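You operate a simulated robot arm through the tools that you are given. There is no shell and no other tool.

Carry out the task below with a simulated robot arm. There is one attempt and no reset: what you move stays moved.

TASK
Set the lane rail wide, then brush the crumbs out and fix the rail at standard.
Fine: open the lane gate for it and shut it after; put the brush back. Set down upright: brush with green band. What is to be rubbed or washed off counts as gone when no trace of it is left.

The check looks at the end state, three seconds after you hand in, the way a careful person would. Anything else that was tipped, shoved, dropped, spilled or broken makes it a failure.

THE ROBOT
A 6-joint arm with a two-finger gripper, fixed in place. Base frame: the origin is at the foot of the arm, x ahead of it, y to its left, z up. Lengths are in cm, angles in rad, forces in N, time in s.
It reaches about 129.8 cm from its shoulder. Its first joint turns from -2.601 to 2.601 rad. Payload 1.57 kg.
The TCP is the grasp point between the finger pads, 2.1 cm short of the fingertips. In the tool frame z runs along the fingers and y along their closing line. Largest opening 7 cm; the body of the gripper starts 5 cm behind the TCP.
Orientation is that of the tool frame in the base frame, as a unit quaternion [x, y, z, w]. With the fingers straight down and closing along the base's y, the tool's x points along the base's -x, its y along +y and its z along -z.

THE INTERFACE
- The arm moves only by the tool step_arm. Its argument "motion" is a list of rows, each a list of 7 numbers: the turn, a rotation vector about the tool's x, y, z in rad, then the shift along the tool's x, y, z in cm, then the gripper command, from -1 (fully open) to 1 (shut), values between in proportion. In form: [[ax, ay, az, dx, dy, dz, jaw], ...]. A call has 1 to 20 rows; each row is the pose to reach, as a shift and turn from the pose commanded when the call began, along the tool's axes at that moment. Rows are played at 5 a second. More than 5 cm and 0.15 rad between two rows, or a gripper value outside its range, and nothing of the call is played. Where a pose cannot be reached the arm comes as near as it can. A force on the tool above 60 N (or 10 N above the force at the start of the call, whichever is more), or a blocked arm, ends the call early, and 0.2 s more pass. The fingers move at their own pace and stop on an object; they squeeze with about 24 N. The grip force told is the motor's: it shows also when the fingers shut on nothing. Time passes only in rows, and 0.2 s behind the last, so rows that repeat a pose let the fingers close. It gives the time, the measured TCP pose, the force on the tool (base axes), the opening and the grip force at its end, in the units of the frame above (readings bear some noise), with the torque about the TCP (base axes, N m) and any sound that the robot's microphone picked up.
- Cameras (640 x 400 px; columns grow to the right, rows downward): "scene" is fixed at [39.61, -51.15, 149.85]; the picture's right is [-0.76, 0.65, 0.00], its down [0.54, 0.62, -0.57] and it looks along [-0.37, -0.43, -0.82] (base axes); focal length 243 px, centre (320, 200). "wrist" rides on the gripper at [7.9, 0.4, -8.1] in the tool frame; the picture's right is [-0.05, 1.00, 0.00], its down [-0.67, -0.04, -0.74] and it looks along [-0.74, -0.04, 0.67] (tool axes); focal length 256 px, centre (320, 200). There is no depth. A picture from a camera that has moved, and an enlarged one, comes with that camera's place and axes in the base frame and with its lens. The place of the scene camera against the robot may be out by one fixed shift of up to 1.8 cm in any direction.
- grab_frame(camera): a new picture of that camera. The clock stands still meanwhile.
- move_column(by): slides the trunk up (or, below 0, down) by that many cm; the arm rides with it, the base frame stays. It gives what a move gives, with no picture.
- zoom(camera, box): a new picture of the part [left, top, right, bottom] of that camera's present view, enlarged. The clock stands still meanwhile.
- job_done(): hands the job in; it is judged then, once.

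Places have to be worked out from the pictures, the camera data and where the tool is seen. Open the gripper and draw the arm clear of the work before you hand the job in, unless the task says otherwise.

The tools are called after "Call:" as name(argument=value, ...) on one line, values as JSON. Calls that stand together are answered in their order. step_arm: Moves the arm, as the interface text tells. Its arguments: {"type":"object","properties":{"motion":{"type":"array","items":{"type":"array","items":{"type":"number"}}}},"required":["motion"]} The other tools are called the same way: move_column (by) slides the trunk up or down; grab_frame (camera) takes a picture; zoom (camera, box) takes an enlarged picture of a part of a camera's view; job_done () hands the job in.

At the start:

```text
time: 0.0
ee_pos: [22.95, -72.98, 126.54]
orientation: [0.0, 1.0, 0.0, 0.0]
contact_force: [-0.6, 0.7, -0.1]
torque: [0.04, -0.01, 0.01]
finger_gap: 6.98
grip_force: 0.1
trunk travel left (down, up): [-94.7, 2.3]
```

scene: 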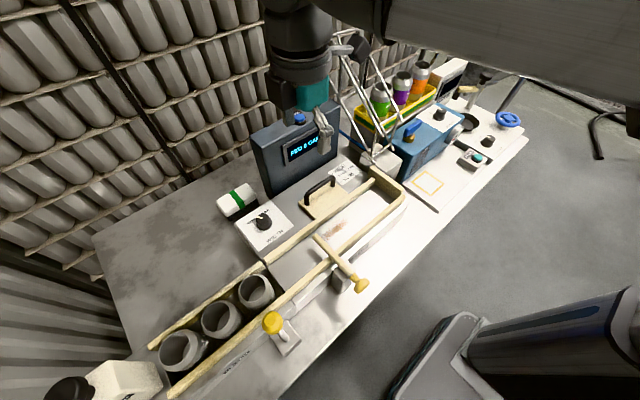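
wrist: 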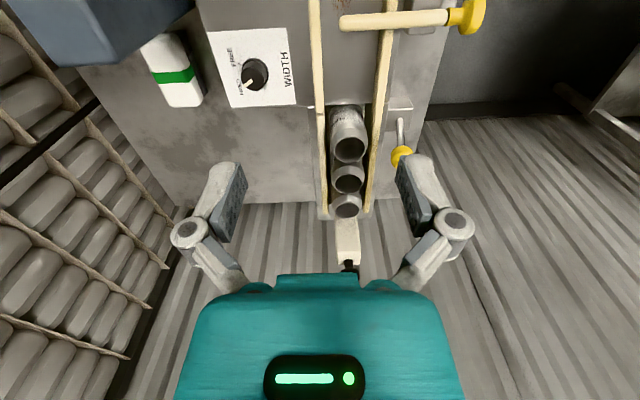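

I start by looking closer at the scene: the lane with rails, a width dial, a brush with a green band, a gate with yellow knob, cups. I zoom in on the pieces.

Call:
zoom(camera="scene", box=[200, 160, 420, 300])

Call:
zoom(camera="scene", box=[60, 240, 320, 400])

Call:
zoom(camera="scene", box=[240, 80, 400, 200])

Call:
zoom(camera="wrist", box=[130, 0, 330, 125])

Call:
zoom(camera="wrist", box=[290, 0, 490, 125])

```text
2.86 times, centred on (310, 230) of scene
camera zoom: at [39.61, -51.15, 149.85], right [-0.76, 0.65, 0.0], down [0.54, 0.62, -0.57], along [-0.37, -0.43, -0.82], focal length 695 px, centre (349, 114)
```

zoom: 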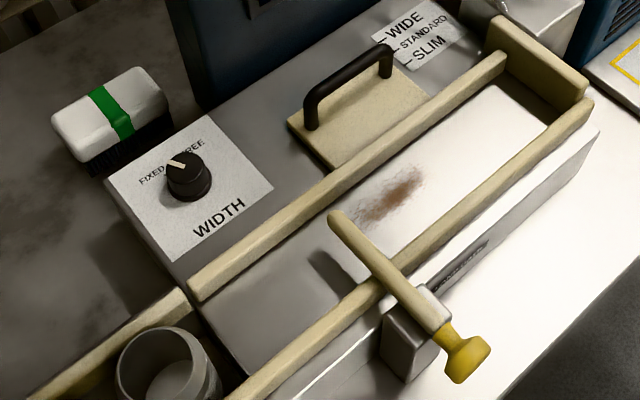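

```text
2.46 times, centred on (190, 320) of scene
camera zoom: at [39.61, -51.15, 149.85], right [-0.76, 0.65, 0.0], down [0.54, 0.62, -0.57], along [-0.37, -0.43, -0.82], focal length 599 px, centre (640, -95)
```

zoom: 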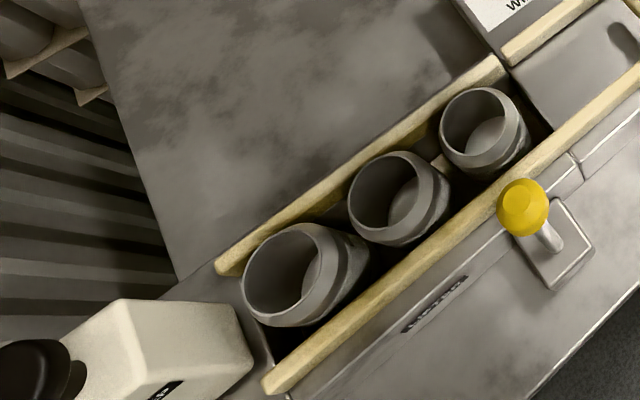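

```text
3.33 times, centred on (320, 140) of scene
camera zoom: at [39.61, -51.15, 149.85], right [-0.76, 0.65, 0.0], down [0.54, 0.62, -0.57], along [-0.37, -0.43, -0.82], focal length 811 px, centre (320, 400)
```

zoom: 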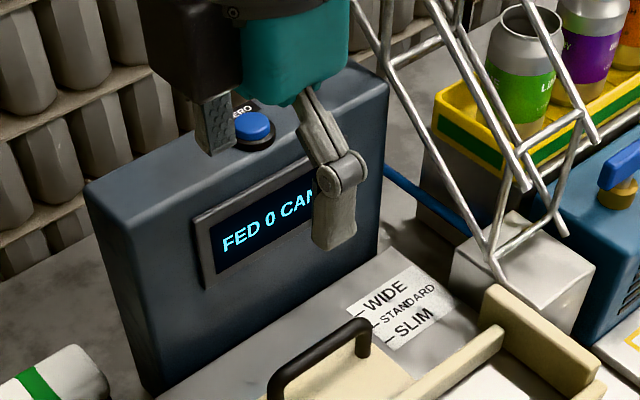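

```text
3.20 times, centred on (230, 62) of wrist
camera zoom: at [14.92, -72.48, 134.66], right [0.05, 1.0, 0.0], down [0.67, -0.04, 0.74], along [0.74, -0.04, -0.67], focal length 819 px, centre (608, 640)
```

zoom: 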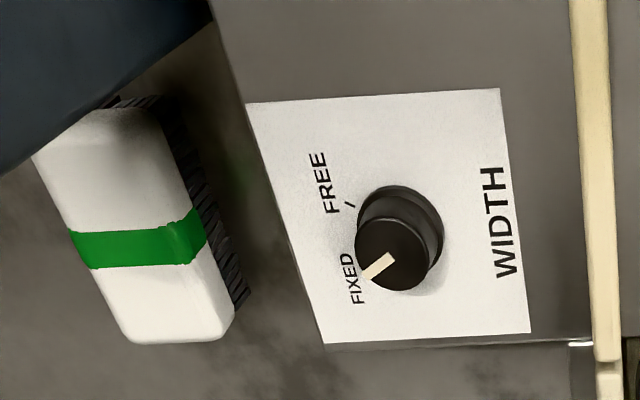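

```text
3.20 times, centred on (390, 62) of wrist
camera zoom: at [14.92, -72.48, 134.66], right [0.05, 1.0, 0.0], down [0.67, -0.04, 0.74], along [0.74, -0.04, -0.67], focal length 819 px, centre (96, 640)
```

zoom: 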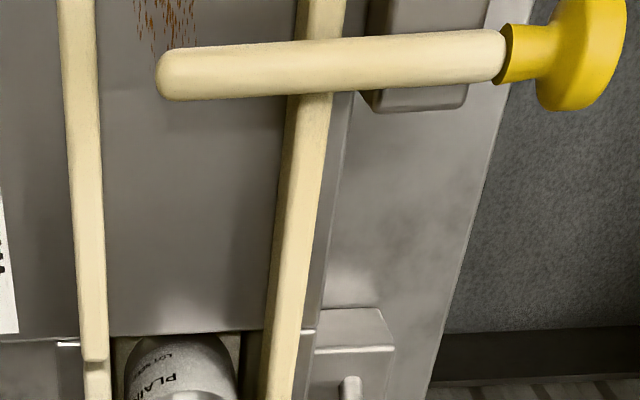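

The workspace sits at roughly z≈90 cm, with the lane along x around y≈-75. I tilt the tool about its y so the wrist camera looks straight down on the work, to map it.

Call:
step_arm(motion=[[0, 0.14, 0, 0, 0, 0, -1], [0, 0.28, 0, 0, 0, 0, -1], [0, 0.42, 0, 0, 0, 0, -1], [0, 0.56, 0, 0, 0, 0, -1], [0, 0.7, 0, 0, 0, 0, -1], [0, 0.83, 0, 0, 0, 0, -1]])

Call:
grab_frame(camera="wrist")

```text
time: 1.4
ee_pos: [23.03, -73.04, 132.62]
orientation: [0.0, 0.915, -0.001, -0.404]
contact_force: [0.1, 0.3, 0.3]
torque: [0.01, -0.04, 0.03]
finger_gap: 6.98
grip_force: 0.1
out of reach, approached as far as the arm can: row 2, 3, 4, 5, 6
trunk travel left (down, up): [-94.7, 2.3]
```

```text
taken
camera wrist: at [23.6, -72.49, 143.92], right [0.04, 1.0, -0.04], down [1.0, -0.04, 0.01], along [0.01, -0.04, -1.0], focal length 256 px, centre (320, 200)
```

wrist: 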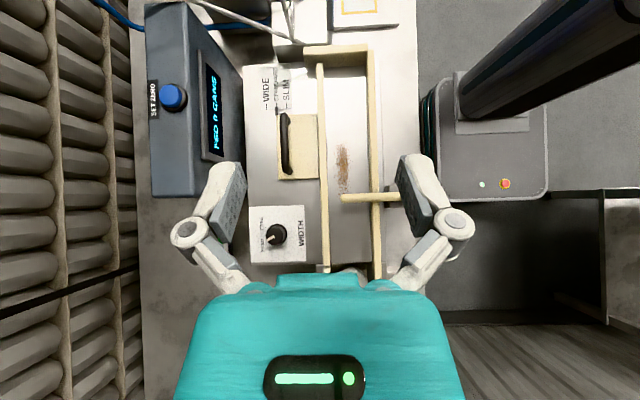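

The overhead view shows the whole lane. I zoom into it for details of dial, rail, gate and crumbs.

Call:
zoom(camera="wrist", box=[230, 40, 430, 165])

Call:
zoom(camera="wrist", box=[230, 150, 430, 275])

Call:
zoom(camera="wrist", box=[130, 0, 450, 200])

Call:
grab_frame(camera="scene")

```text
3.20 times, centred on (330, 102) of wrist
camera zoom: at [23.6, -72.49, 143.92], right [0.04, 1.0, -0.04], down [1.0, -0.04, 0.01], along [0.01, -0.04, -1.0], focal length 819 px, centre (288, 512)
```

zoom: 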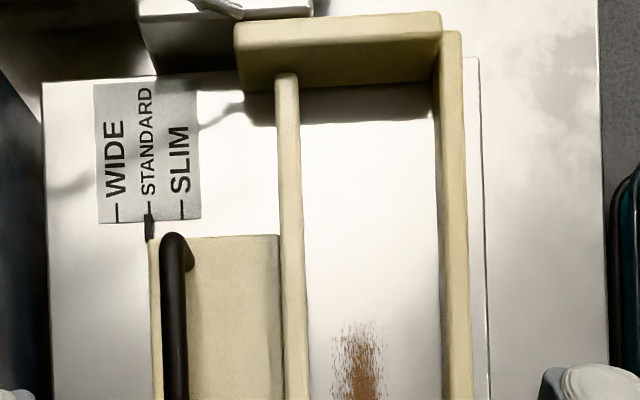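

```text
3.20 times, centred on (330, 212) of wrist
camera zoom: at [23.6, -72.49, 143.92], right [0.04, 1.0, -0.04], down [1.0, -0.04, 0.01], along [0.01, -0.04, -1.0], focal length 819 px, centre (288, 160)
```

zoom: 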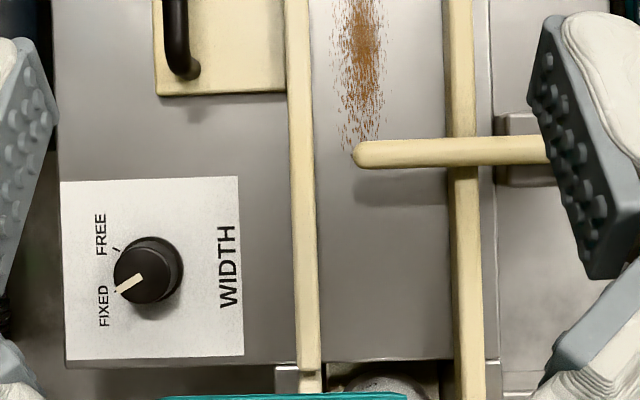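

```text
2.00 times, centred on (290, 100) of wrist
camera zoom: at [23.6, -72.49, 143.92], right [0.04, 1.0, -0.04], down [1.0, -0.04, 0.01], along [0.01, -0.04, -1.0], focal length 512 px, centre (380, 400)
```

zoom: 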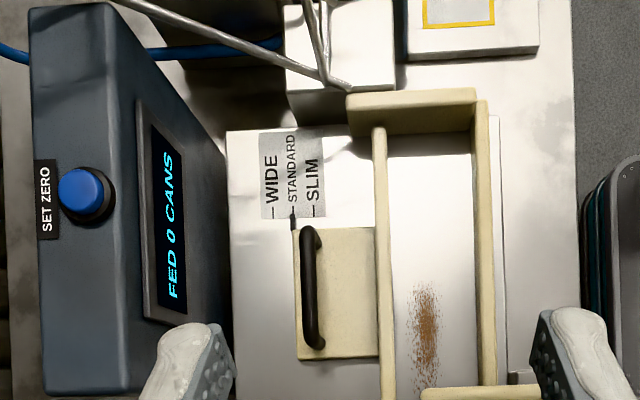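

```text
taken
```

scene: 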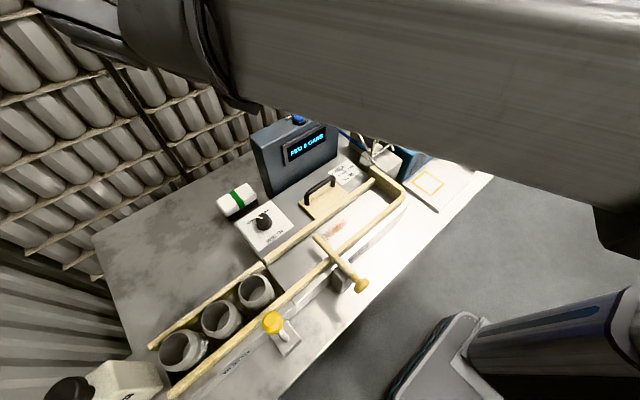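

The rail now sits at STANDARD (pointer between WIDE and SLIM), dial at FIXED. I lower the trunk a bit for better reach and then look over the gate and lever labels at larger x.

Call:
move_column(by=-10)

Call:
grab_frame(camera="wrist")

```text
time: 2.7
ee_pos: [22.89, -73.05, 122.67]
orientation: [0.001, 0.916, 0.001, -0.402]
contact_force: [0.1, 0.7, 0.1]
torque: [0.01, 0.02, 0.01]
finger_gap: 7.01
grip_force: 0.0
trunk travel left (down, up): [-84.7, 12.3]
```

```text
taken
camera wrist: at [23.55, -72.48, 133.91], right [0.04, 1.0, -0.04], down [1.0, -0.04, 0.01], along [0.01, -0.04, -1.0], focal length 256 px, centre (320, 200)
```

wrist: 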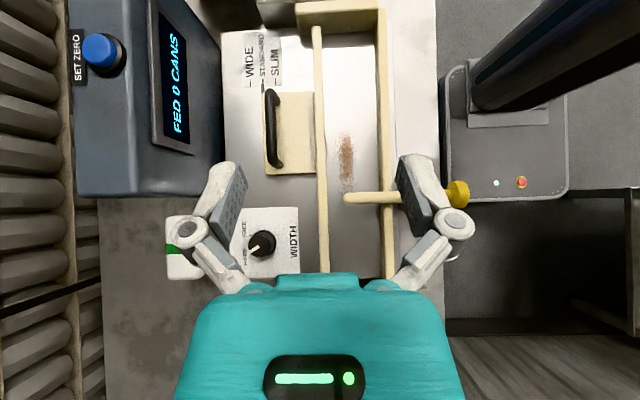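

Now I shift the camera 22 cm along +x to look over the cans, gate knob and the second yellow lever.

Call:
step_arm(motion=[[0, 0, 0, -2.98, 0, -3.23, -1], [0, 0, 0, -5.97, 0, -6.47, -1], [0, 0, 0, -8.95, 0, -9.7, -1], [0, 0, 0, -11.93, 0, -12.94, -1], [0, 0, 0, -14.9, 0, -16.17, -1]])

Call:
grab_frame(camera="wrist")

```text
time: 3.9
ee_pos: [45.09, -73.21, 122.57]
orientation: [-0.001, 0.917, -0.004, -0.399]
contact_force: [-0.6, 0.5, 0.1]
torque: [0.01, -0.02, -0.04]
finger_gap: 6.98
grip_force: 0.0
trunk travel left (down, up): [-84.7, 12.3]
```

```text
taken
camera wrist: at [45.51, -72.67, 133.79], right [0.03, 1.0, -0.05], down [1.0, -0.03, 0.02], along [0.02, -0.05, -1.0], focal length 256 px, centre (320, 200)
```

wrist: 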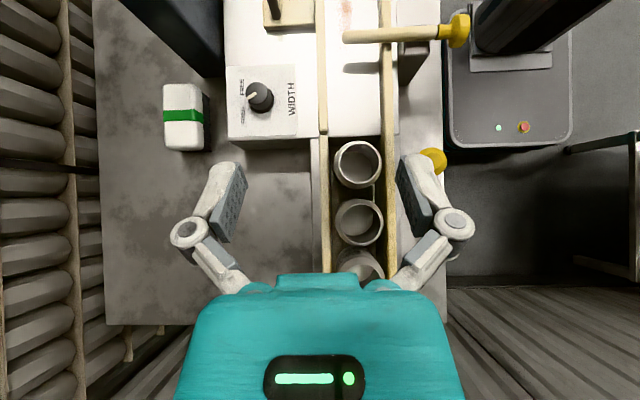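

I zoom on the lever, gate and the brush in this view.

Call:
zoom(camera="wrist", box=[310, 0, 490, 112])

Call:
zoom(camera="wrist", box=[310, 110, 490, 222])

Call:
zoom(camera="wrist", box=[140, 50, 320, 162])

Call:
zoom(camera="scene", box=[220, 220, 400, 380])

```text
3.56 times, centred on (400, 56) of wrist
camera zoom: at [45.51, -72.67, 133.79], right [0.03, 1.0, -0.05], down [1.0, -0.03, 0.02], along [0.02, -0.05, -1.0], focal length 910 px, centre (36, 712)
```

zoom: 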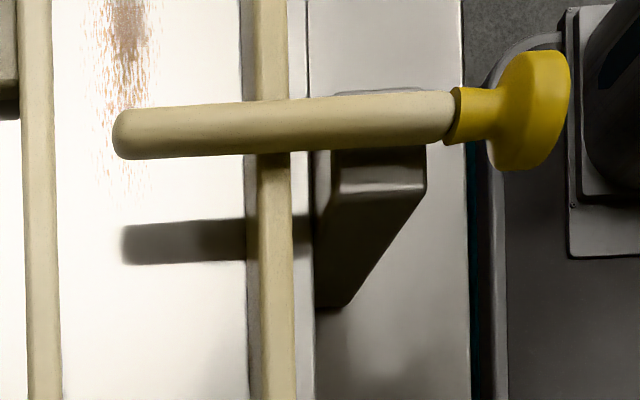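

```text
3.56 times, centred on (400, 166) of wrist
camera zoom: at [45.51, -72.67, 133.79], right [0.03, 1.0, -0.05], down [1.0, -0.03, 0.02], along [0.02, -0.05, -1.0], focal length 910 px, centre (36, 321)
```

zoom: 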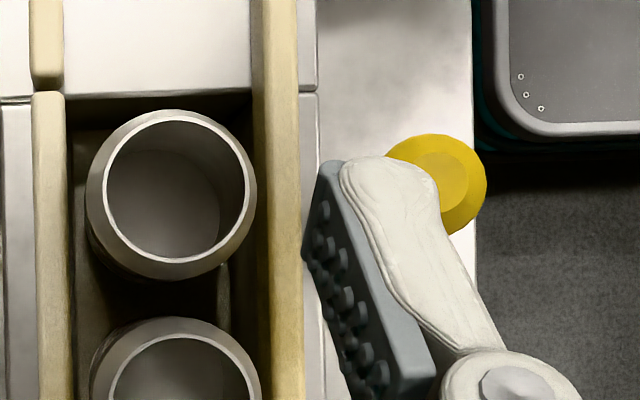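

```text
3.56 times, centred on (230, 106) of wrist
camera zoom: at [45.51, -72.67, 133.79], right [0.03, 1.0, -0.05], down [1.0, -0.03, 0.02], along [0.02, -0.05, -1.0], focal length 910 px, centre (640, 534)
```

zoom: 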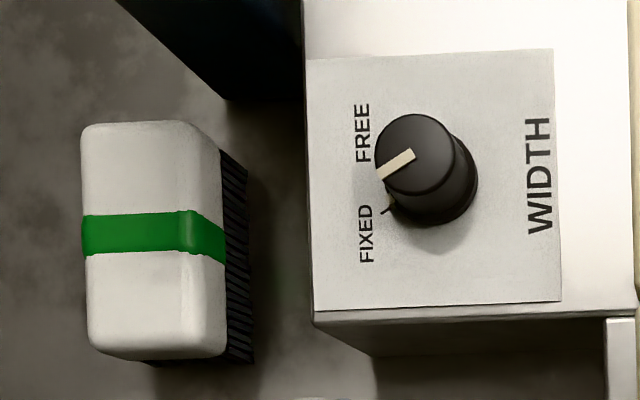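

```text
2.50 times, centred on (310, 300) of scene
camera zoom: at [39.61, -51.15, 149.85], right [-0.76, 0.65, 0.0], down [0.54, 0.62, -0.57], along [-0.37, -0.43, -0.82], focal length 608 px, centre (345, -50)
```

zoom: 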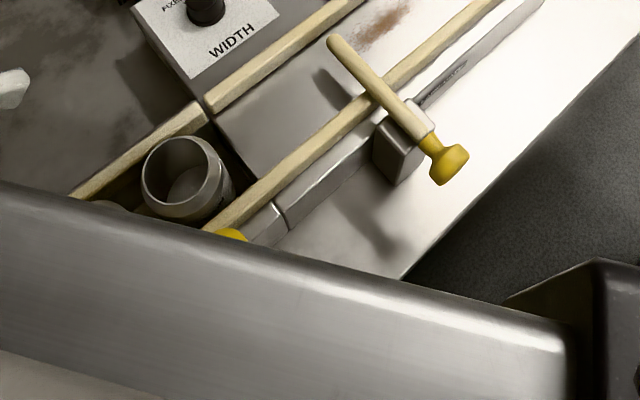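

The labels on the near face need a better view. I undo the tilt and then turn the tool so the camera looks toward -y from the near side.

Call:
step_arm(motion=[[0, -0.14, 0, 0, 0, 0, -1], [0, -0.28, 0, 0, 0, 0, -1], [0, -0.42, 0, 0, 0, 0, -1], [0, -0.56, 0, 0, 0, 0, -1], [0, -0.7, 0, 0, 0, 0, -1], [0, -0.826, 0, 0, 0, 0, -1]])

Call:
grab_frame(camera="wrist")

```text
time: 5.3
ee_pos: [45.11, -72.94, 116.62]
orientation: [-0.001, 1.0, 0.0, 0.0]
contact_force: [0.0, 0.5, 0.4]
torque: [0.02, 0.01, -0.03]
finger_gap: 7.0
grip_force: 0.1
out of reach, approached as far as the arm can: row 1, 2, 3, 4, 5, 6
trunk travel left (down, up): [-84.7, 12.3]
```

```text
taken
camera wrist: at [37.08, -72.45, 124.67], right [0.05, 1.0, 0.0], down [0.67, -0.04, 0.74], along [0.74, -0.04, -0.67], focal length 256 px, centre (320, 200)
```

wrist: 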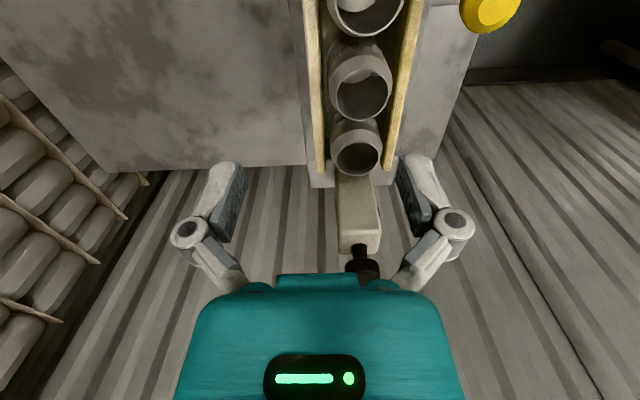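

Now turn by +90° about the tool axis while shifting to the near side (y≈-48, x≈35).

Call:
step_arm(motion=[[0, 0, 0.143, 0.9, 2.27, 0, -1], [0, 0, 0.286, 1.8, 4.54, 0, -1], [0, 0, 0.428, 2.7, 6.8, 0, -1], [0, 0, 0.571, 3.6, 9.1, 0, -1], [0, 0, 0.714, 4.5, 11.4, 0, -1], [0, 0, 0.857, 5.4, 13.6, 0, -1], [0, 0, 1.0, 6.3, 15.9, 0, -1], [0, 0, 1.142, 7.2, 18.2, 0, -1], [0, 0, 1.285, 8.1, 20.4, 0, -1], [0, 0, 1.428, 9.0, 22.7, 0, -1], [0, 0, 1.571, 10.0, 25.0, 0, -1]])

Call:
grab_frame(camera="wrist")

```text
time: 7.7
ee_pos: [35.19, -47.95, 116.64]
orientation: [0.708, 0.706, -0.001, 0.0]
contact_force: [0.6, 0.1, -0.5]
torque: [0.0, -0.01, 0.04]
finger_gap: 7.01
grip_force: 0.0
trunk travel left (down, up): [-84.7, 12.3]
```

```text
taken
camera wrist: at [35.43, -39.98, 124.67], right [1.0, -0.06, 0.0], down [-0.04, -0.67, 0.75], along [-0.04, -0.74, -0.67], focal length 256 px, centre (320, 200)
```

wrist: 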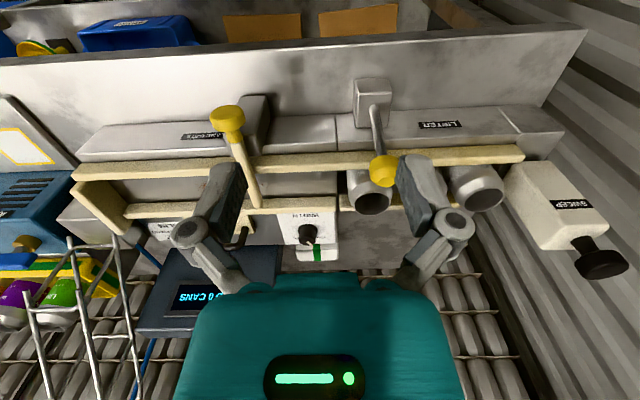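

The near face is in view (picture upside-down). I zoom on the labels.

Call:
zoom(camera="wrist", box=[140, 80, 300, 180])

Call:
zoom(camera="wrist", box=[330, 70, 490, 170])

Call:
zoom(camera="wrist", box=[500, 150, 640, 280])

Call:
zoom(camera="wrist", box=[60, 140, 260, 265])

Call:
zoom(camera="scene", box=[220, 180, 400, 300])

```text
4.00 times, centred on (220, 130) of wrist
camera zoom: at [35.43, -39.98, 124.67], right [1.0, -0.06, 0.0], down [-0.04, -0.67, 0.75], along [-0.04, -0.74, -0.67], focal length 1024 px, centre (720, 480)
```

zoom: 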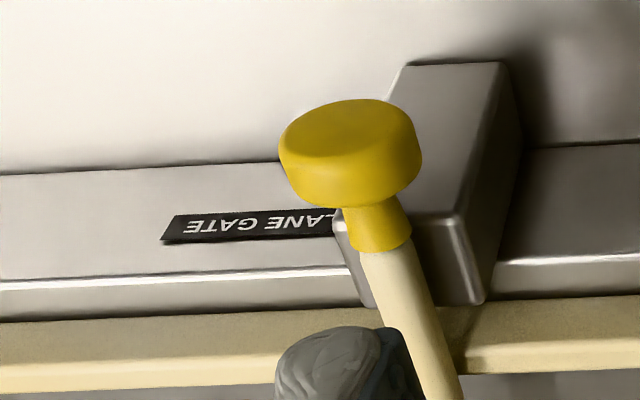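

```text
4.00 times, centred on (410, 120) of wrist
camera zoom: at [35.43, -39.98, 124.67], right [1.0, -0.06, 0.0], down [-0.04, -0.67, 0.75], along [-0.04, -0.74, -0.67], focal length 1024 px, centre (-40, 520)
```

zoom: 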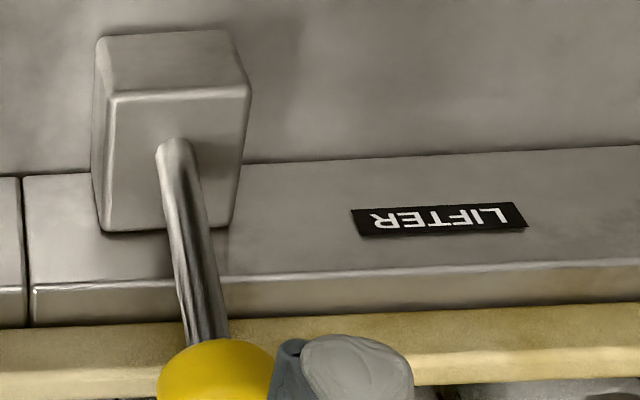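

```text
3.08 times, centred on (570, 215) of wrist
camera zoom: at [35.43, -39.98, 124.67], right [1.0, -0.06, 0.0], down [-0.04, -0.67, 0.75], along [-0.04, -0.74, -0.67], focal length 788 px, centre (-449, 154)
```

zoom: 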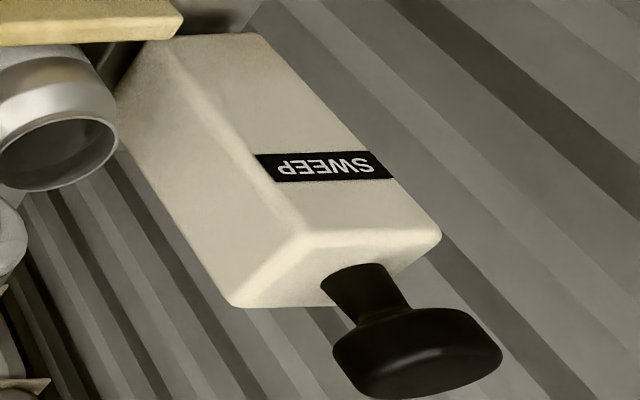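

```text
3.20 times, centred on (160, 202) of wrist
camera zoom: at [35.43, -39.98, 124.67], right [1.0, -0.06, 0.0], down [-0.04, -0.67, 0.75], along [-0.04, -0.74, -0.67], focal length 819 px, centre (832, 192)
```

zoom: 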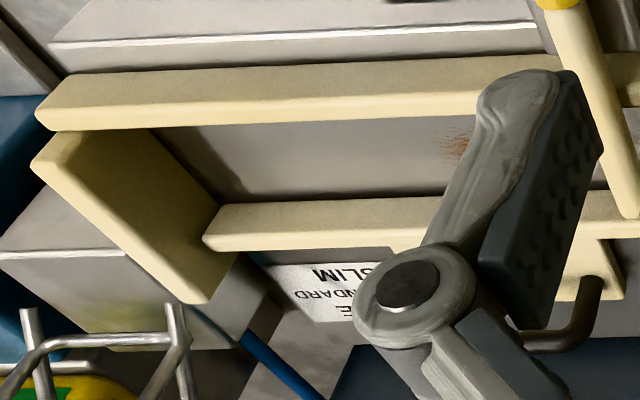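

```text
3.33 times, centred on (310, 240) of scene
camera zoom: at [39.61, -51.15, 149.85], right [-0.76, 0.65, 0.0], down [0.54, 0.62, -0.57], along [-0.37, -0.43, -0.82], focal length 811 px, centre (353, 67)
```

zoom: 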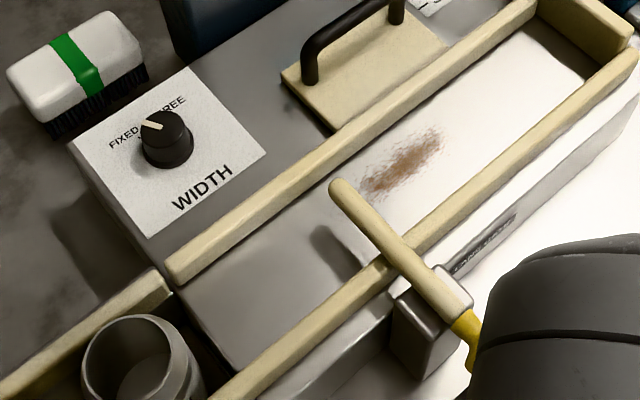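

The bar with yellow mushroom knob is the LANE GATE; the LIFTER and SWEEP are others that I must leave. I come lower for a close look at how the gate is mounted.

Call:
step_arm(motion=[[0, 0, 0, 0.5, -2.5, 3.5, -1], [0, 0, 0, 1, -5, 7, -1], [0, 0, 0, 2, -7.5, 10.5, -1], [0, 0, 0, 3, -10, 14, -1]])

Call:
grab_frame(camera="wrist")

Call:
zoom(camera="wrist", box=[200, 80, 440, 230])

```text
time: 8.7
ee_pos: [25.42, -44.73, 116.66]
orientation: [0.707, 0.707, 0.0, 0.0]
contact_force: [-0.3, 0.7, -0.4]
torque: [-0.01, 0.02, -0.02]
finger_gap: 7.01
grip_force: 0.0
out of reach, approached as far as the arm can: row 1, 2, 3, 4
trunk travel left (down, up): [-84.7, 12.3]
```

```text
taken
camera wrist: at [25.8, -36.79, 124.69], right [1.0, -0.05, 0.0], down [-0.03, -0.67, 0.75], along [-0.04, -0.74, -0.67], focal length 256 px, centre (320, 200)
```

wrist: 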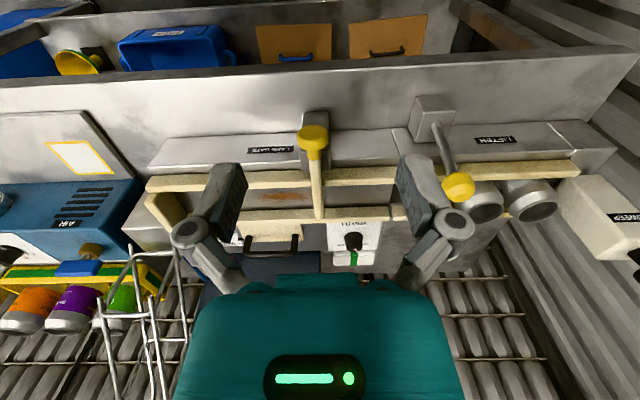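

```text
2.67 times, centred on (320, 155) of wrist
camera zoom: at [25.8, -36.79, 124.69], right [1.0, -0.05, 0.0], down [-0.03, -0.67, 0.75], along [-0.04, -0.74, -0.67], focal length 683 px, centre (320, 320)
```

zoom: 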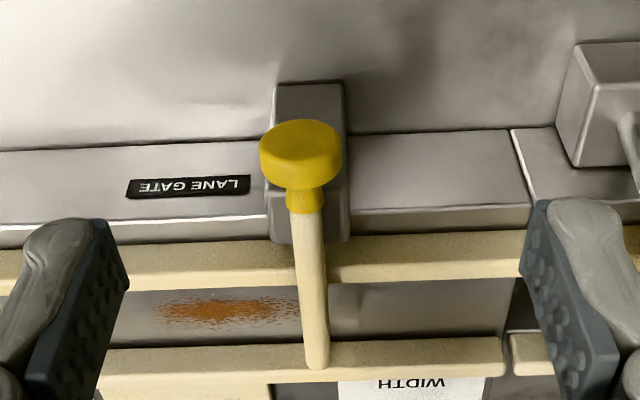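

Height appears to follow only the trunk column (the arm stays at one z with the fingers down). I lower the column by 10 cm here in free air to look closer at the gate.

Call:
move_column(by=-10)

Call:
grab_frame(camera="wrist")

Call:
zoom(camera="wrist", box=[200, 40, 440, 190])

Call:
grab_frame(camera="scene")

```text
time: 10.1
ee_pos: [25.52, -44.76, 106.63]
orientation: [0.707, 0.707, 0.0, -0.002]
contact_force: [0.1, 0.2, 0.4]
torque: [0.0, 0.03, -0.04]
finger_gap: 7.01
grip_force: 0.0
trunk travel left (down, up): [-74.7, 22.3]
```

```text
taken
camera wrist: at [25.91, -36.87, 114.66], right [1.0, -0.05, 0.0], down [-0.03, -0.67, 0.74], along [-0.04, -0.74, -0.67], focal length 256 px, centre (320, 200)
```

wrist: 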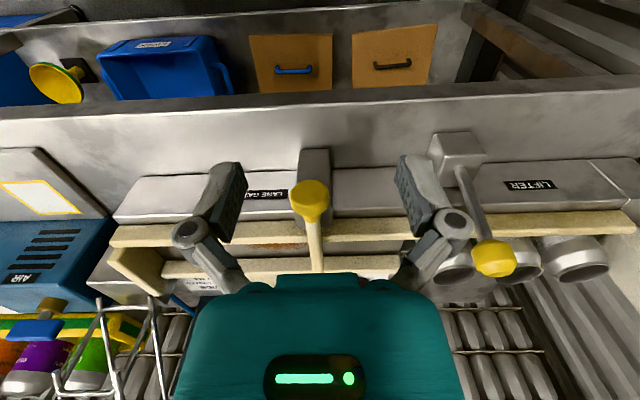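

```text
2.67 times, centred on (320, 115) of wrist
camera zoom: at [25.91, -36.87, 114.66], right [1.0, -0.05, 0.0], down [-0.03, -0.67, 0.74], along [-0.04, -0.74, -0.67], focal length 683 px, centre (320, 427)
```

zoom: 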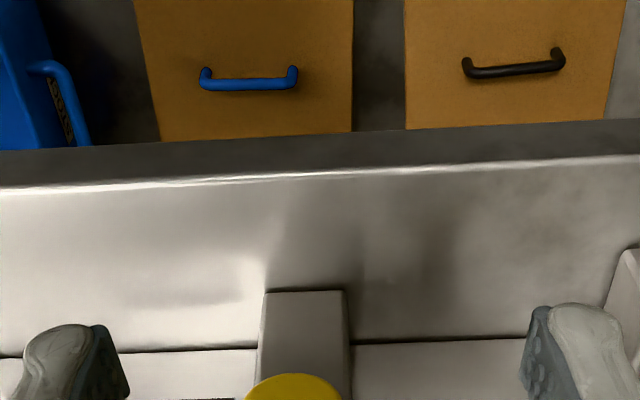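

```text
taken
```

scene: 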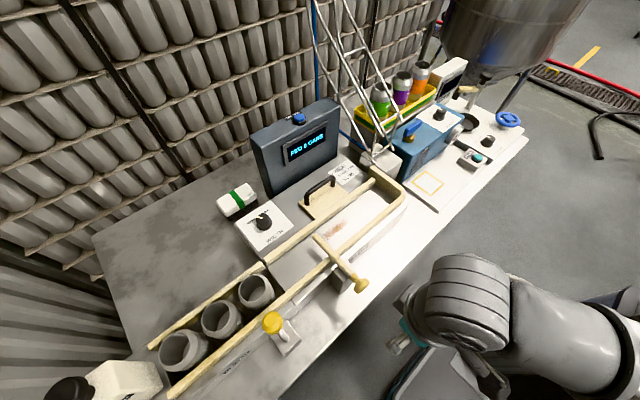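

The scene camera is unobstructed now; I zoom tightly on gate, handle, dial and brush.

Call:
zoom(camera="scene", box=[300, 215, 380, 305])

Call:
zoom(camera="scene", box=[290, 150, 420, 240])

Call:
zoom(camera="scene", box=[205, 175, 305, 255])

Call:
zoom(camera="wrist", box=[240, 140, 400, 280])

```text
4.44 times, centred on (340, 260) of scene
camera zoom: at [39.61, -51.15, 149.85], right [-0.76, 0.65, 0.0], down [0.54, 0.62, -0.57], along [-0.37, -0.43, -0.82], focal length 1081 px, centre (231, -67)
```

zoom: 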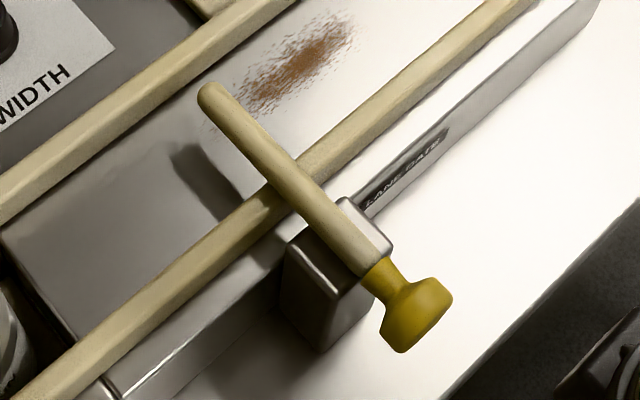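

```text
4.44 times, centred on (355, 195) of scene
camera zoom: at [39.61, -51.15, 149.85], right [-0.76, 0.65, 0.0], down [0.54, 0.62, -0.57], along [-0.37, -0.43, -0.82], focal length 1081 px, centre (164, 222)
```

zoom: 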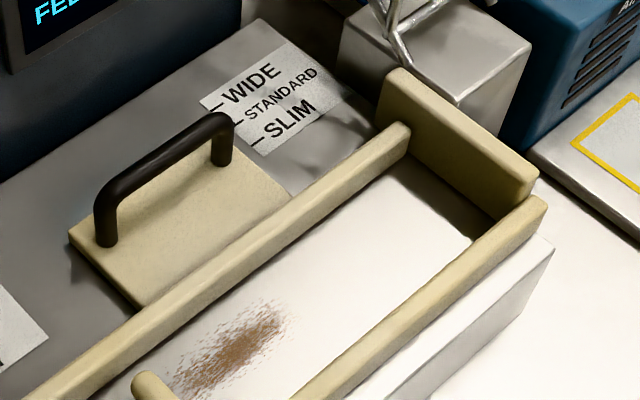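

```text
5.00 times, centred on (255, 215) of scene
camera zoom: at [39.61, -51.15, 149.85], right [-0.76, 0.65, 0.0], down [0.54, 0.62, -0.57], along [-0.37, -0.43, -0.82], focal length 1216 px, centre (645, 125)
```

zoom: 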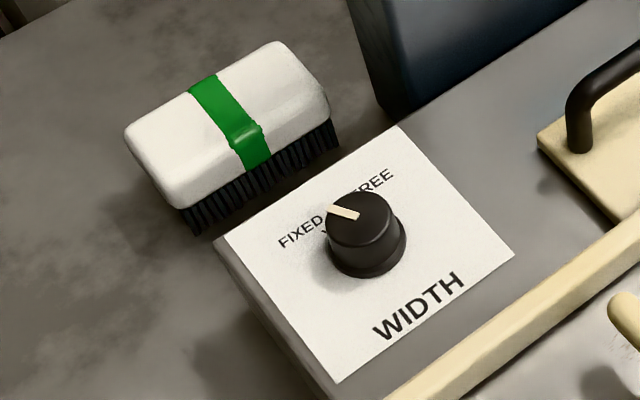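

```text
2.86 times, centred on (320, 210) of wrist
camera zoom: at [25.91, -36.87, 114.66], right [1.0, -0.05, 0.0], down [-0.03, -0.67, 0.74], along [-0.04, -0.74, -0.67], focal length 731 px, centre (320, 171)
```

zoom: 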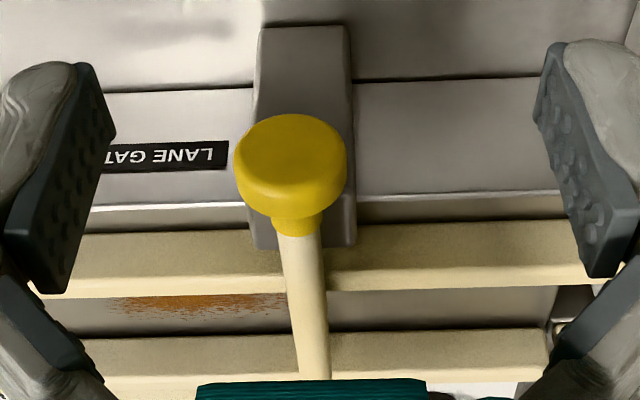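

Let me look at the arm itself in the scene view to understand its shape (elbow side, forearm height).

Call:
zoom(camera="scene", box=[380, 220, 640, 400])

```text
2.22 times, centred on (510, 310) of scene
camera zoom: at [39.61, -51.15, 149.85], right [-0.76, 0.65, 0.0], down [0.54, 0.62, -0.57], along [-0.37, -0.43, -0.82], focal length 540 px, centre (-102, -44)
```

zoom: 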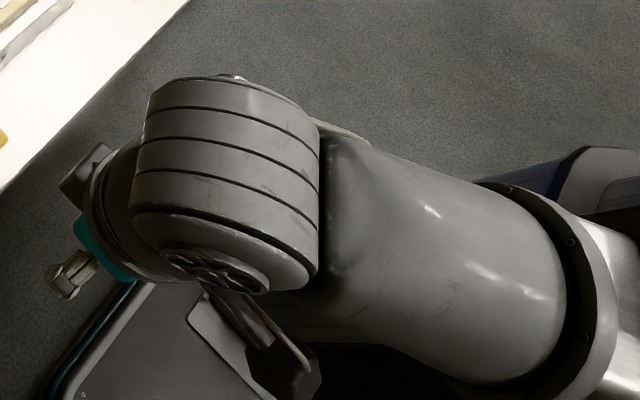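

I test whether the arm itself can change height here: first 2 cm down, then see the readings.

Call:
step_arm(motion=[[0, 0, 0, 0, 0, 1, -1], [0, 0, 0, 0, 0, 2, -1], [0, 0, 0, 0, 0, 2, -1]])

```text
time: 10.9
ee_pos: [25.53, -44.98, 106.48]
orientation: [0.707, 0.707, -0.001, 0.0]
contact_force: [0.3, -0.3, 0.1]
torque: [0.01, 0.04, -0.01]
finger_gap: 6.98
grip_force: 0.0
out of reach, approached as far as the arm can: row 1, 2, 3
trunk travel left (down, up): [-74.7, 22.3]
```

Height is indeed only by the column. I travel at z≈106.6 over to the WIDTH dial, stopping over (30.3, -83.4).

Call:
step_arm(motion=[[0, 0, 0, -3.84, 0.48, 0, -1], [0, 0, 0, -7.68, 0.96, 0, -1], [0, 0, 0, -11.5, 1.44, 0, -1], [0, 0, 0, -15.4, 1.92, 0, -1], [0, 0, 0, -19.2, 2.4, 0, -1], [0, 0, 0, -23.0, 2.88, 0, -1], [0, 0, 0, -26.9, 3.36, 0, -1], [0, 0, 0, -30.7, 3.84, 0, -1], [0, 0, 0, -34.6, 4.3, 0, -1], [0, 0, 0, -38.4, 4.8, 0, -1]])

Call:
grab_frame(camera="wrist")

Call:
grab_frame(camera="scene")

```text
time: 13.1
ee_pos: [30.14, -83.4, 106.54]
orientation: [0.707, 0.707, -0.001, -0.001]
contact_force: [0.4, -0.1, -0.4]
torque: [-0.02, 0.01, -0.02]
finger_gap: 7.0
grip_force: 0.2
trunk travel left (down, up): [-74.7, 22.3]
```

```text
taken
camera wrist: at [30.54, -75.34, 114.63], right [1.0, -0.05, 0.0], down [-0.03, -0.67, 0.74], along [-0.04, -0.74, -0.67], focal length 256 px, centre (320, 200)
```

wrist: 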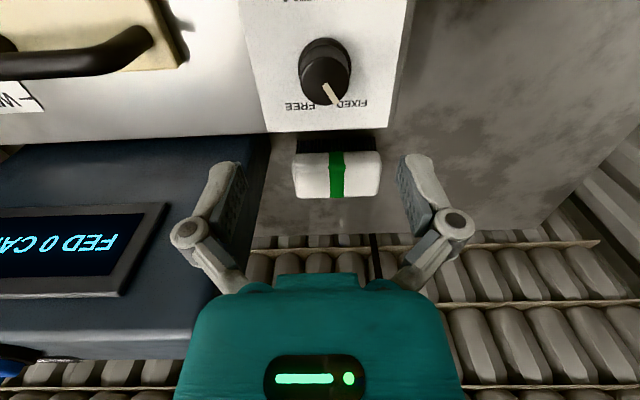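

```text
taken
```

scene: 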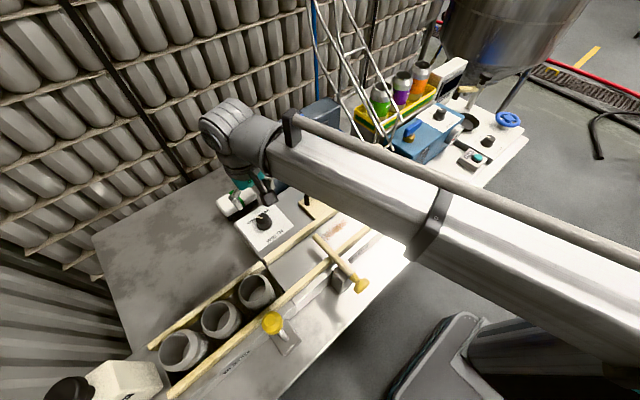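

The beam reaches straight out from the base. I zoom on the dial and brush to refine their positions.

Call:
zoom(camera="wrist", box=[240, 0, 420, 112])

Call:
zoom(camera="wrist", box=[250, 110, 430, 222])

```text
3.56 times, centred on (330, 56) of wrist
camera zoom: at [30.54, -75.34, 114.63], right [1.0, -0.05, 0.0], down [-0.03, -0.67, 0.74], along [-0.04, -0.74, -0.67], focal length 910 px, centre (284, 712)
```

zoom: 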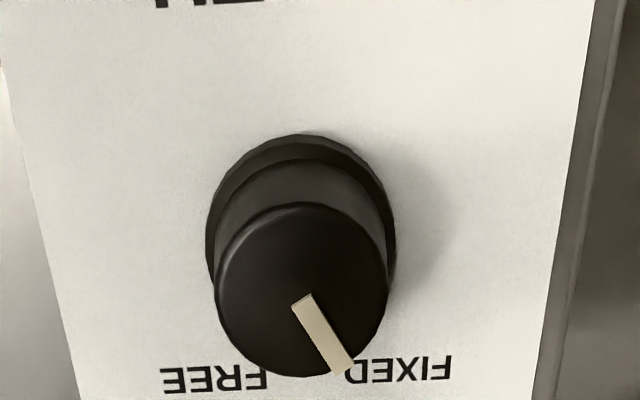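

```text
3.56 times, centred on (340, 166) of wrist
camera zoom: at [30.54, -75.34, 114.63], right [1.0, -0.05, 0.0], down [-0.03, -0.67, 0.74], along [-0.04, -0.74, -0.67], focal length 910 px, centre (249, 321)
```

zoom: 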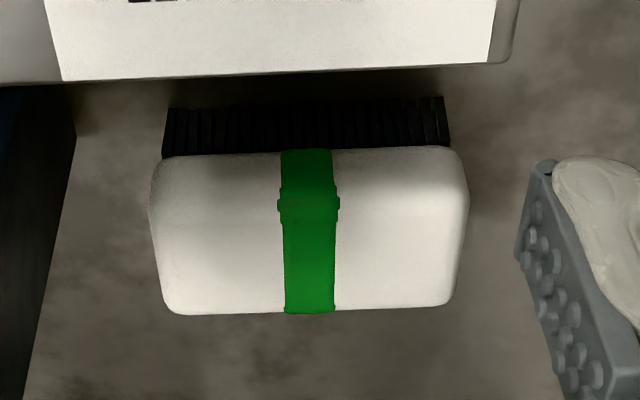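

Dial centre I judge at (30.4, -83.05), top at z≈96.4. I centre over it and lower the column 7.5 cm, then look again.

Call:
step_arm(motion=[[0, 0, 0, 0.35, 0.27, 0, -1], [0, 0, 0, 0.35, 0.27, 0, -1]])

Call:
move_column(by=-7.5)

Call:
grab_frame(camera="wrist")

```text
time: 13.7
ee_pos: [30.53, -82.92, 106.56]
orientation: [0.708, 0.707, -0.001, -0.001]
contact_force: [-1.3, -0.9, 0.4]
torque: [0.04, 0.02, -0.02]
finger_gap: 7.02
grip_force: 0.0
trunk travel left (down, up): [-74.7, 22.3]
```

```text
time: 14.8
ee_pos: [30.57, -82.89, 99.03]
orientation: [0.707, 0.708, 0.0, 0.0]
contact_force: [-0.2, 0.9, 0.0]
torque: [0.01, 0.0, 0.01]
finger_gap: 7.02
grip_force: 0.1
trunk travel left (down, up): [-67.2, 29.8]
```

```text
taken
camera wrist: at [30.85, -74.87, 107.16], right [1.0, -0.05, 0.0], down [-0.03, -0.67, 0.74], along [-0.04, -0.74, -0.67], focal length 256 px, centre (320, 200)
```

wrist: 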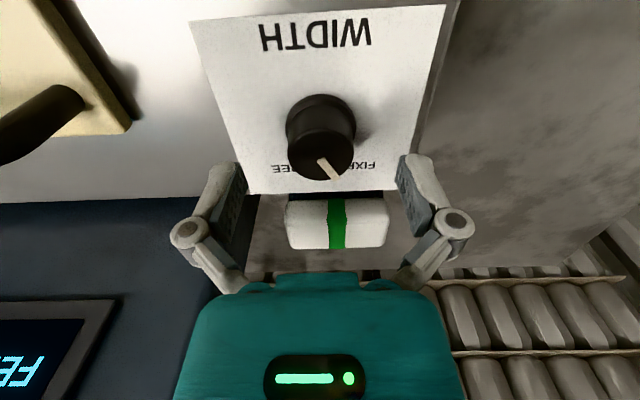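

Aligned over the dial. I lower another 2.4 cm (fingertips to ≈94.5) and check the picture before closing.

Call:
move_column(by=-2.4)

Call:
grab_frame(camera="wrist")

```text
time: 15.5
ee_pos: [30.48, -82.86, 96.66]
orientation: [0.707, 0.707, -0.002, -0.001]
contact_force: [-0.5, 0.8, -0.1]
torque: [-0.01, 0.0, -0.03]
finger_gap: 7.0
grip_force: 0.1
trunk travel left (down, up): [-64.8, 32.2]
```

```text
taken
camera wrist: at [30.85, -74.87, 104.76], right [1.0, -0.05, 0.0], down [-0.03, -0.67, 0.74], along [-0.04, -0.74, -0.67], focal length 256 px, centre (320, 200)
```

wrist: 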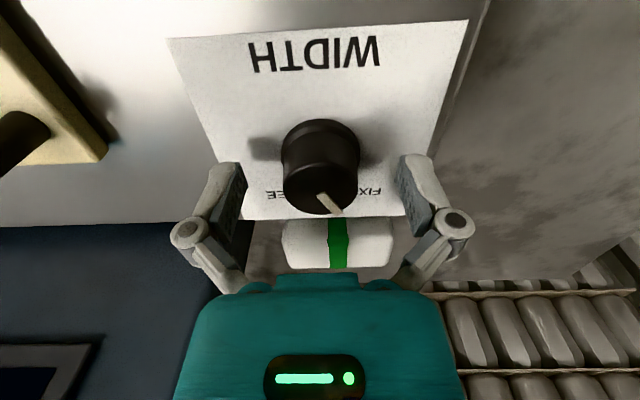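

The dial sits between the fingers at TCP height. I close on it.

Call:
step_arm(motion=[[0, 0, 0, 0, 0, 0, 1], [0, 0, 0, 0, 0, 0, 1], [0, 0, 0, 0, 0, 0, 1], [0, 0, 0, 0, 0, 0, 1], [0, 0, 0, 0, 0, 0, 1]])

Call:
grab_frame(camera="wrist")

```text
time: 16.7
ee_pos: [30.49, -82.93, 96.7]
orientation: [0.708, 0.707, -0.001, 0.0]
contact_force: [1.1, -2.9, 7.8]
torque: [0.07, -0.07, -0.05]
finger_gap: 3.51
grip_force: 32.2
trunk travel left (down, up): [-64.8, 32.2]
```

```text
taken
camera wrist: at [30.85, -74.86, 104.79], right [1.0, -0.05, 0.0], down [-0.03, -0.67, 0.75], along [-0.04, -0.74, -0.67], focal length 256 px, centre (320, 200)
```

wrist: 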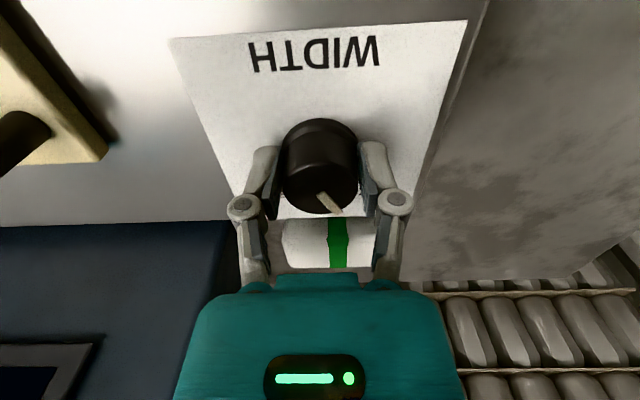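

Gripped (gap 3.5 cm). I turn the dial clockwise from above by about 0.95 rad toward FREE.

Call:
step_arm(motion=[[0, 0, 0.12, 0, 0, 0, 1], [0, 0, 0.24, 0, 0, 0, 1], [0, 0, 0.36, 0, 0, 0, 1], [0, 0, 0.48, 0, 0, 0, 1], [0, 0, 0.6, 0, 0, 0, 1], [0, 0, 0.72, 0, 0, 0, 1], [0, 0, 0.84, 0, 0, 0, 1], [0, 0, 0.95, 0, 0, 0, 1], [0, 0, 0.95, 0, 0, 0, 1]])

Call:
grab_frame(camera="wrist")

```text
time: 18.7
ee_pos: [30.74, -82.99, 96.65]
orientation: [0.953, 0.304, -0.001, 0.004]
contact_force: [24.4, -23.6, 25.8]
torque: [-0.62, -0.58, 0.07]
finger_gap: 3.56
grip_force: 31.6
trunk travel left (down, up): [-64.8, 32.2]
```

```text
taken
camera wrist: at [37.37, -78.6, 104.71], right [0.54, -0.84, 0.01], down [-0.56, -0.35, 0.75], along [-0.63, -0.4, -0.66], focal length 256 px, centre (320, 200)
```

wrist: 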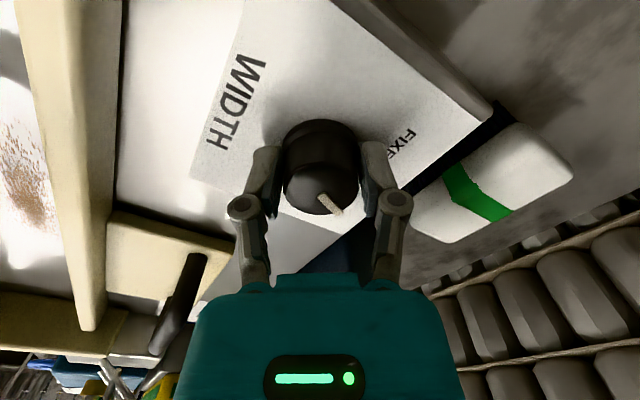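

Dial followed the fingers. I open and raise the column to check the pointer.

Call:
step_arm(motion=[[0, 0, 0, 0, 0, 0, -1], [0, 0, 0, 0, 0, 0, -1], [0, 0, 0, 0, 0, 0, -1], [0, 0, 0, 0, 0, 0, -1]])

Call:
move_column(by=10)

Call:
grab_frame(camera="wrist")

Call:
zoom(camera="scene", box=[205, 175, 305, 255])

```text
time: 19.7
ee_pos: [30.59, -82.83, 96.68]
orientation: [0.952, 0.305, 0.0, -0.001]
contact_force: [0.8, 0.0, -0.6]
torque: [0.05, 0.01, -0.02]
finger_gap: 7.01
grip_force: 0.0
trunk travel left (down, up): [-64.8, 32.2]
```

```text
time: 21.0
ee_pos: [30.49, -82.81, 106.67]
orientation: [0.952, 0.306, -0.001, -0.001]
contact_force: [-0.1, -0.4, 0.7]
torque: [-0.01, 0.0, 0.0]
finger_gap: 6.99
grip_force: 0.0
trunk travel left (down, up): [-74.8, 22.2]
```

```text
taken
camera wrist: at [37.12, -78.53, 114.73], right [0.54, -0.84, 0.0], down [-0.56, -0.36, 0.75], along [-0.63, -0.4, -0.67], focal length 256 px, centre (320, 200)
```

wrist: 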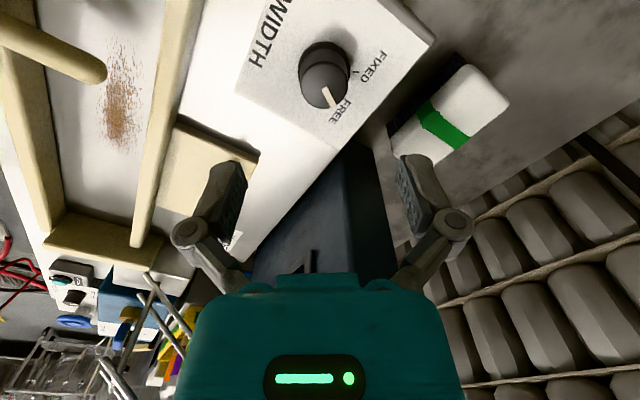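

```text
5.00 times, centred on (255, 215) of scene
camera zoom: at [39.61, -51.15, 149.85], right [-0.76, 0.65, 0.0], down [0.54, 0.62, -0.57], along [-0.37, -0.43, -0.82], focal length 1216 px, centre (645, 125)
```

zoom: 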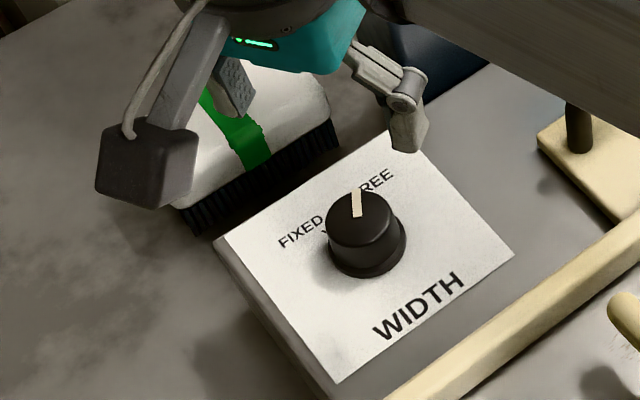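

Zoom on the dial in the wrist view to check the pointer against the FREE tick.

Call:
zoom(camera="wrist", box=[260, 20, 420, 140])

```text
3.33 times, centred on (340, 80) of wrist
camera zoom: at [37.12, -78.53, 114.73], right [0.54, -0.84, 0.0], down [-0.56, -0.36, 0.75], along [-0.63, -0.4, -0.67], focal length 853 px, centre (253, 600)
```

zoom: 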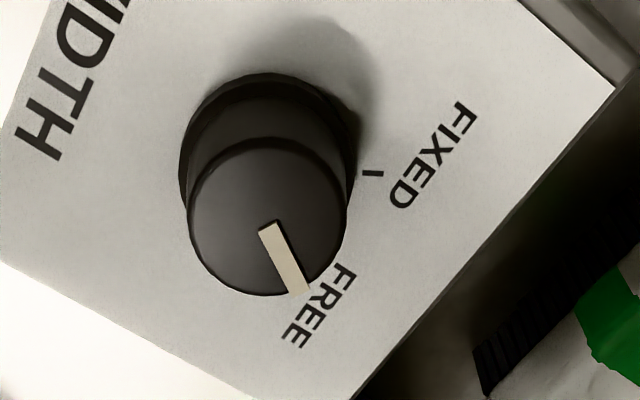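

The dial points at FREE. Next I go over the rail's black handle at about (13.5, -80.3), turning the tool so the fingers close along y and the camera rides on the +x side.

Call:
step_arm(motion=[[0, 0, 0.124, -2.47, -2.39, 0, -1], [0, 0, 0.248, -4.95, -4.77, 0, -1], [0, 0, 0.372, -7.42, -7.16, 0, -1], [0, 0, 0.496, -9.9, -9.54, 0, -1], [0, 0, 0.62, -12.37, -11.93, 0, -1], [0, 0, 0.62, -12.37, -11.93, 0, -1]])

Call:
grab_frame(camera="wrist")

```text
time: 22.4
ee_pos: [13.62, -80.36, 106.75]
orientation: [1.0, 0.0, 0.0, -0.001]
contact_force: [-0.2, -0.2, 0.0]
torque: [0.02, 0.0, 0.04]
finger_gap: 6.99
grip_force: 0.0
trunk travel left (down, up): [-74.8, 22.2]
```

```text
taken
camera wrist: at [21.35, -80.65, 114.74], right [-0.05, -1.0, 0.0], down [-0.66, 0.04, 0.75], along [-0.74, 0.04, -0.67], focal length 256 px, centre (320, 200)
```

wrist: 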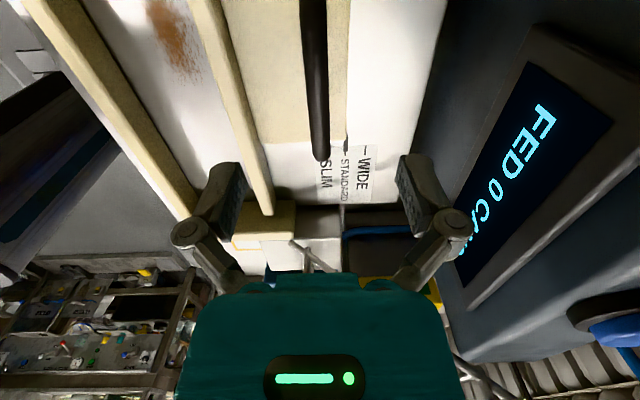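

The handle bar runs along x at y≈-80.0. I centre on it and lower in two stages.

Call:
step_arm(motion=[[0, 0, 0, 0, -0.3, 0, -1], [0, 0, 0, 0, -0.3, 0, -1]])

Call:
move_column(by=-4.5)

Call:
grab_frame(camera="wrist")

```text
time: 23.0
ee_pos: [13.61, -80.01, 106.74]
orientation: [1.0, -0.001, -0.001, 0.0]
contact_force: [0.4, 0.5, -0.6]
torque: [0.02, 0.02, 0.02]
finger_gap: 6.98
grip_force: 0.0
trunk travel left (down, up): [-74.8, 22.2]
```

```text
time: 23.9
ee_pos: [13.5, -80.13, 102.16]
orientation: [1.0, 0.001, 0.0, 0.0]
contact_force: [-0.4, 0.9, -0.1]
torque: [0.01, -0.03, 0.04]
finger_gap: 7.0
grip_force: 0.1
trunk travel left (down, up): [-70.3, 26.7]
```

```text
taken
camera wrist: at [21.37, -80.36, 110.24], right [-0.05, -1.0, 0.0], down [-0.66, 0.04, 0.75], along [-0.75, 0.04, -0.67], focal length 256 px, centre (320, 200)
```

wrist: 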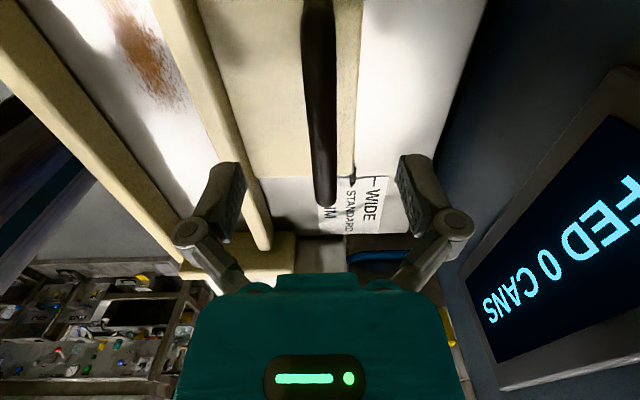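

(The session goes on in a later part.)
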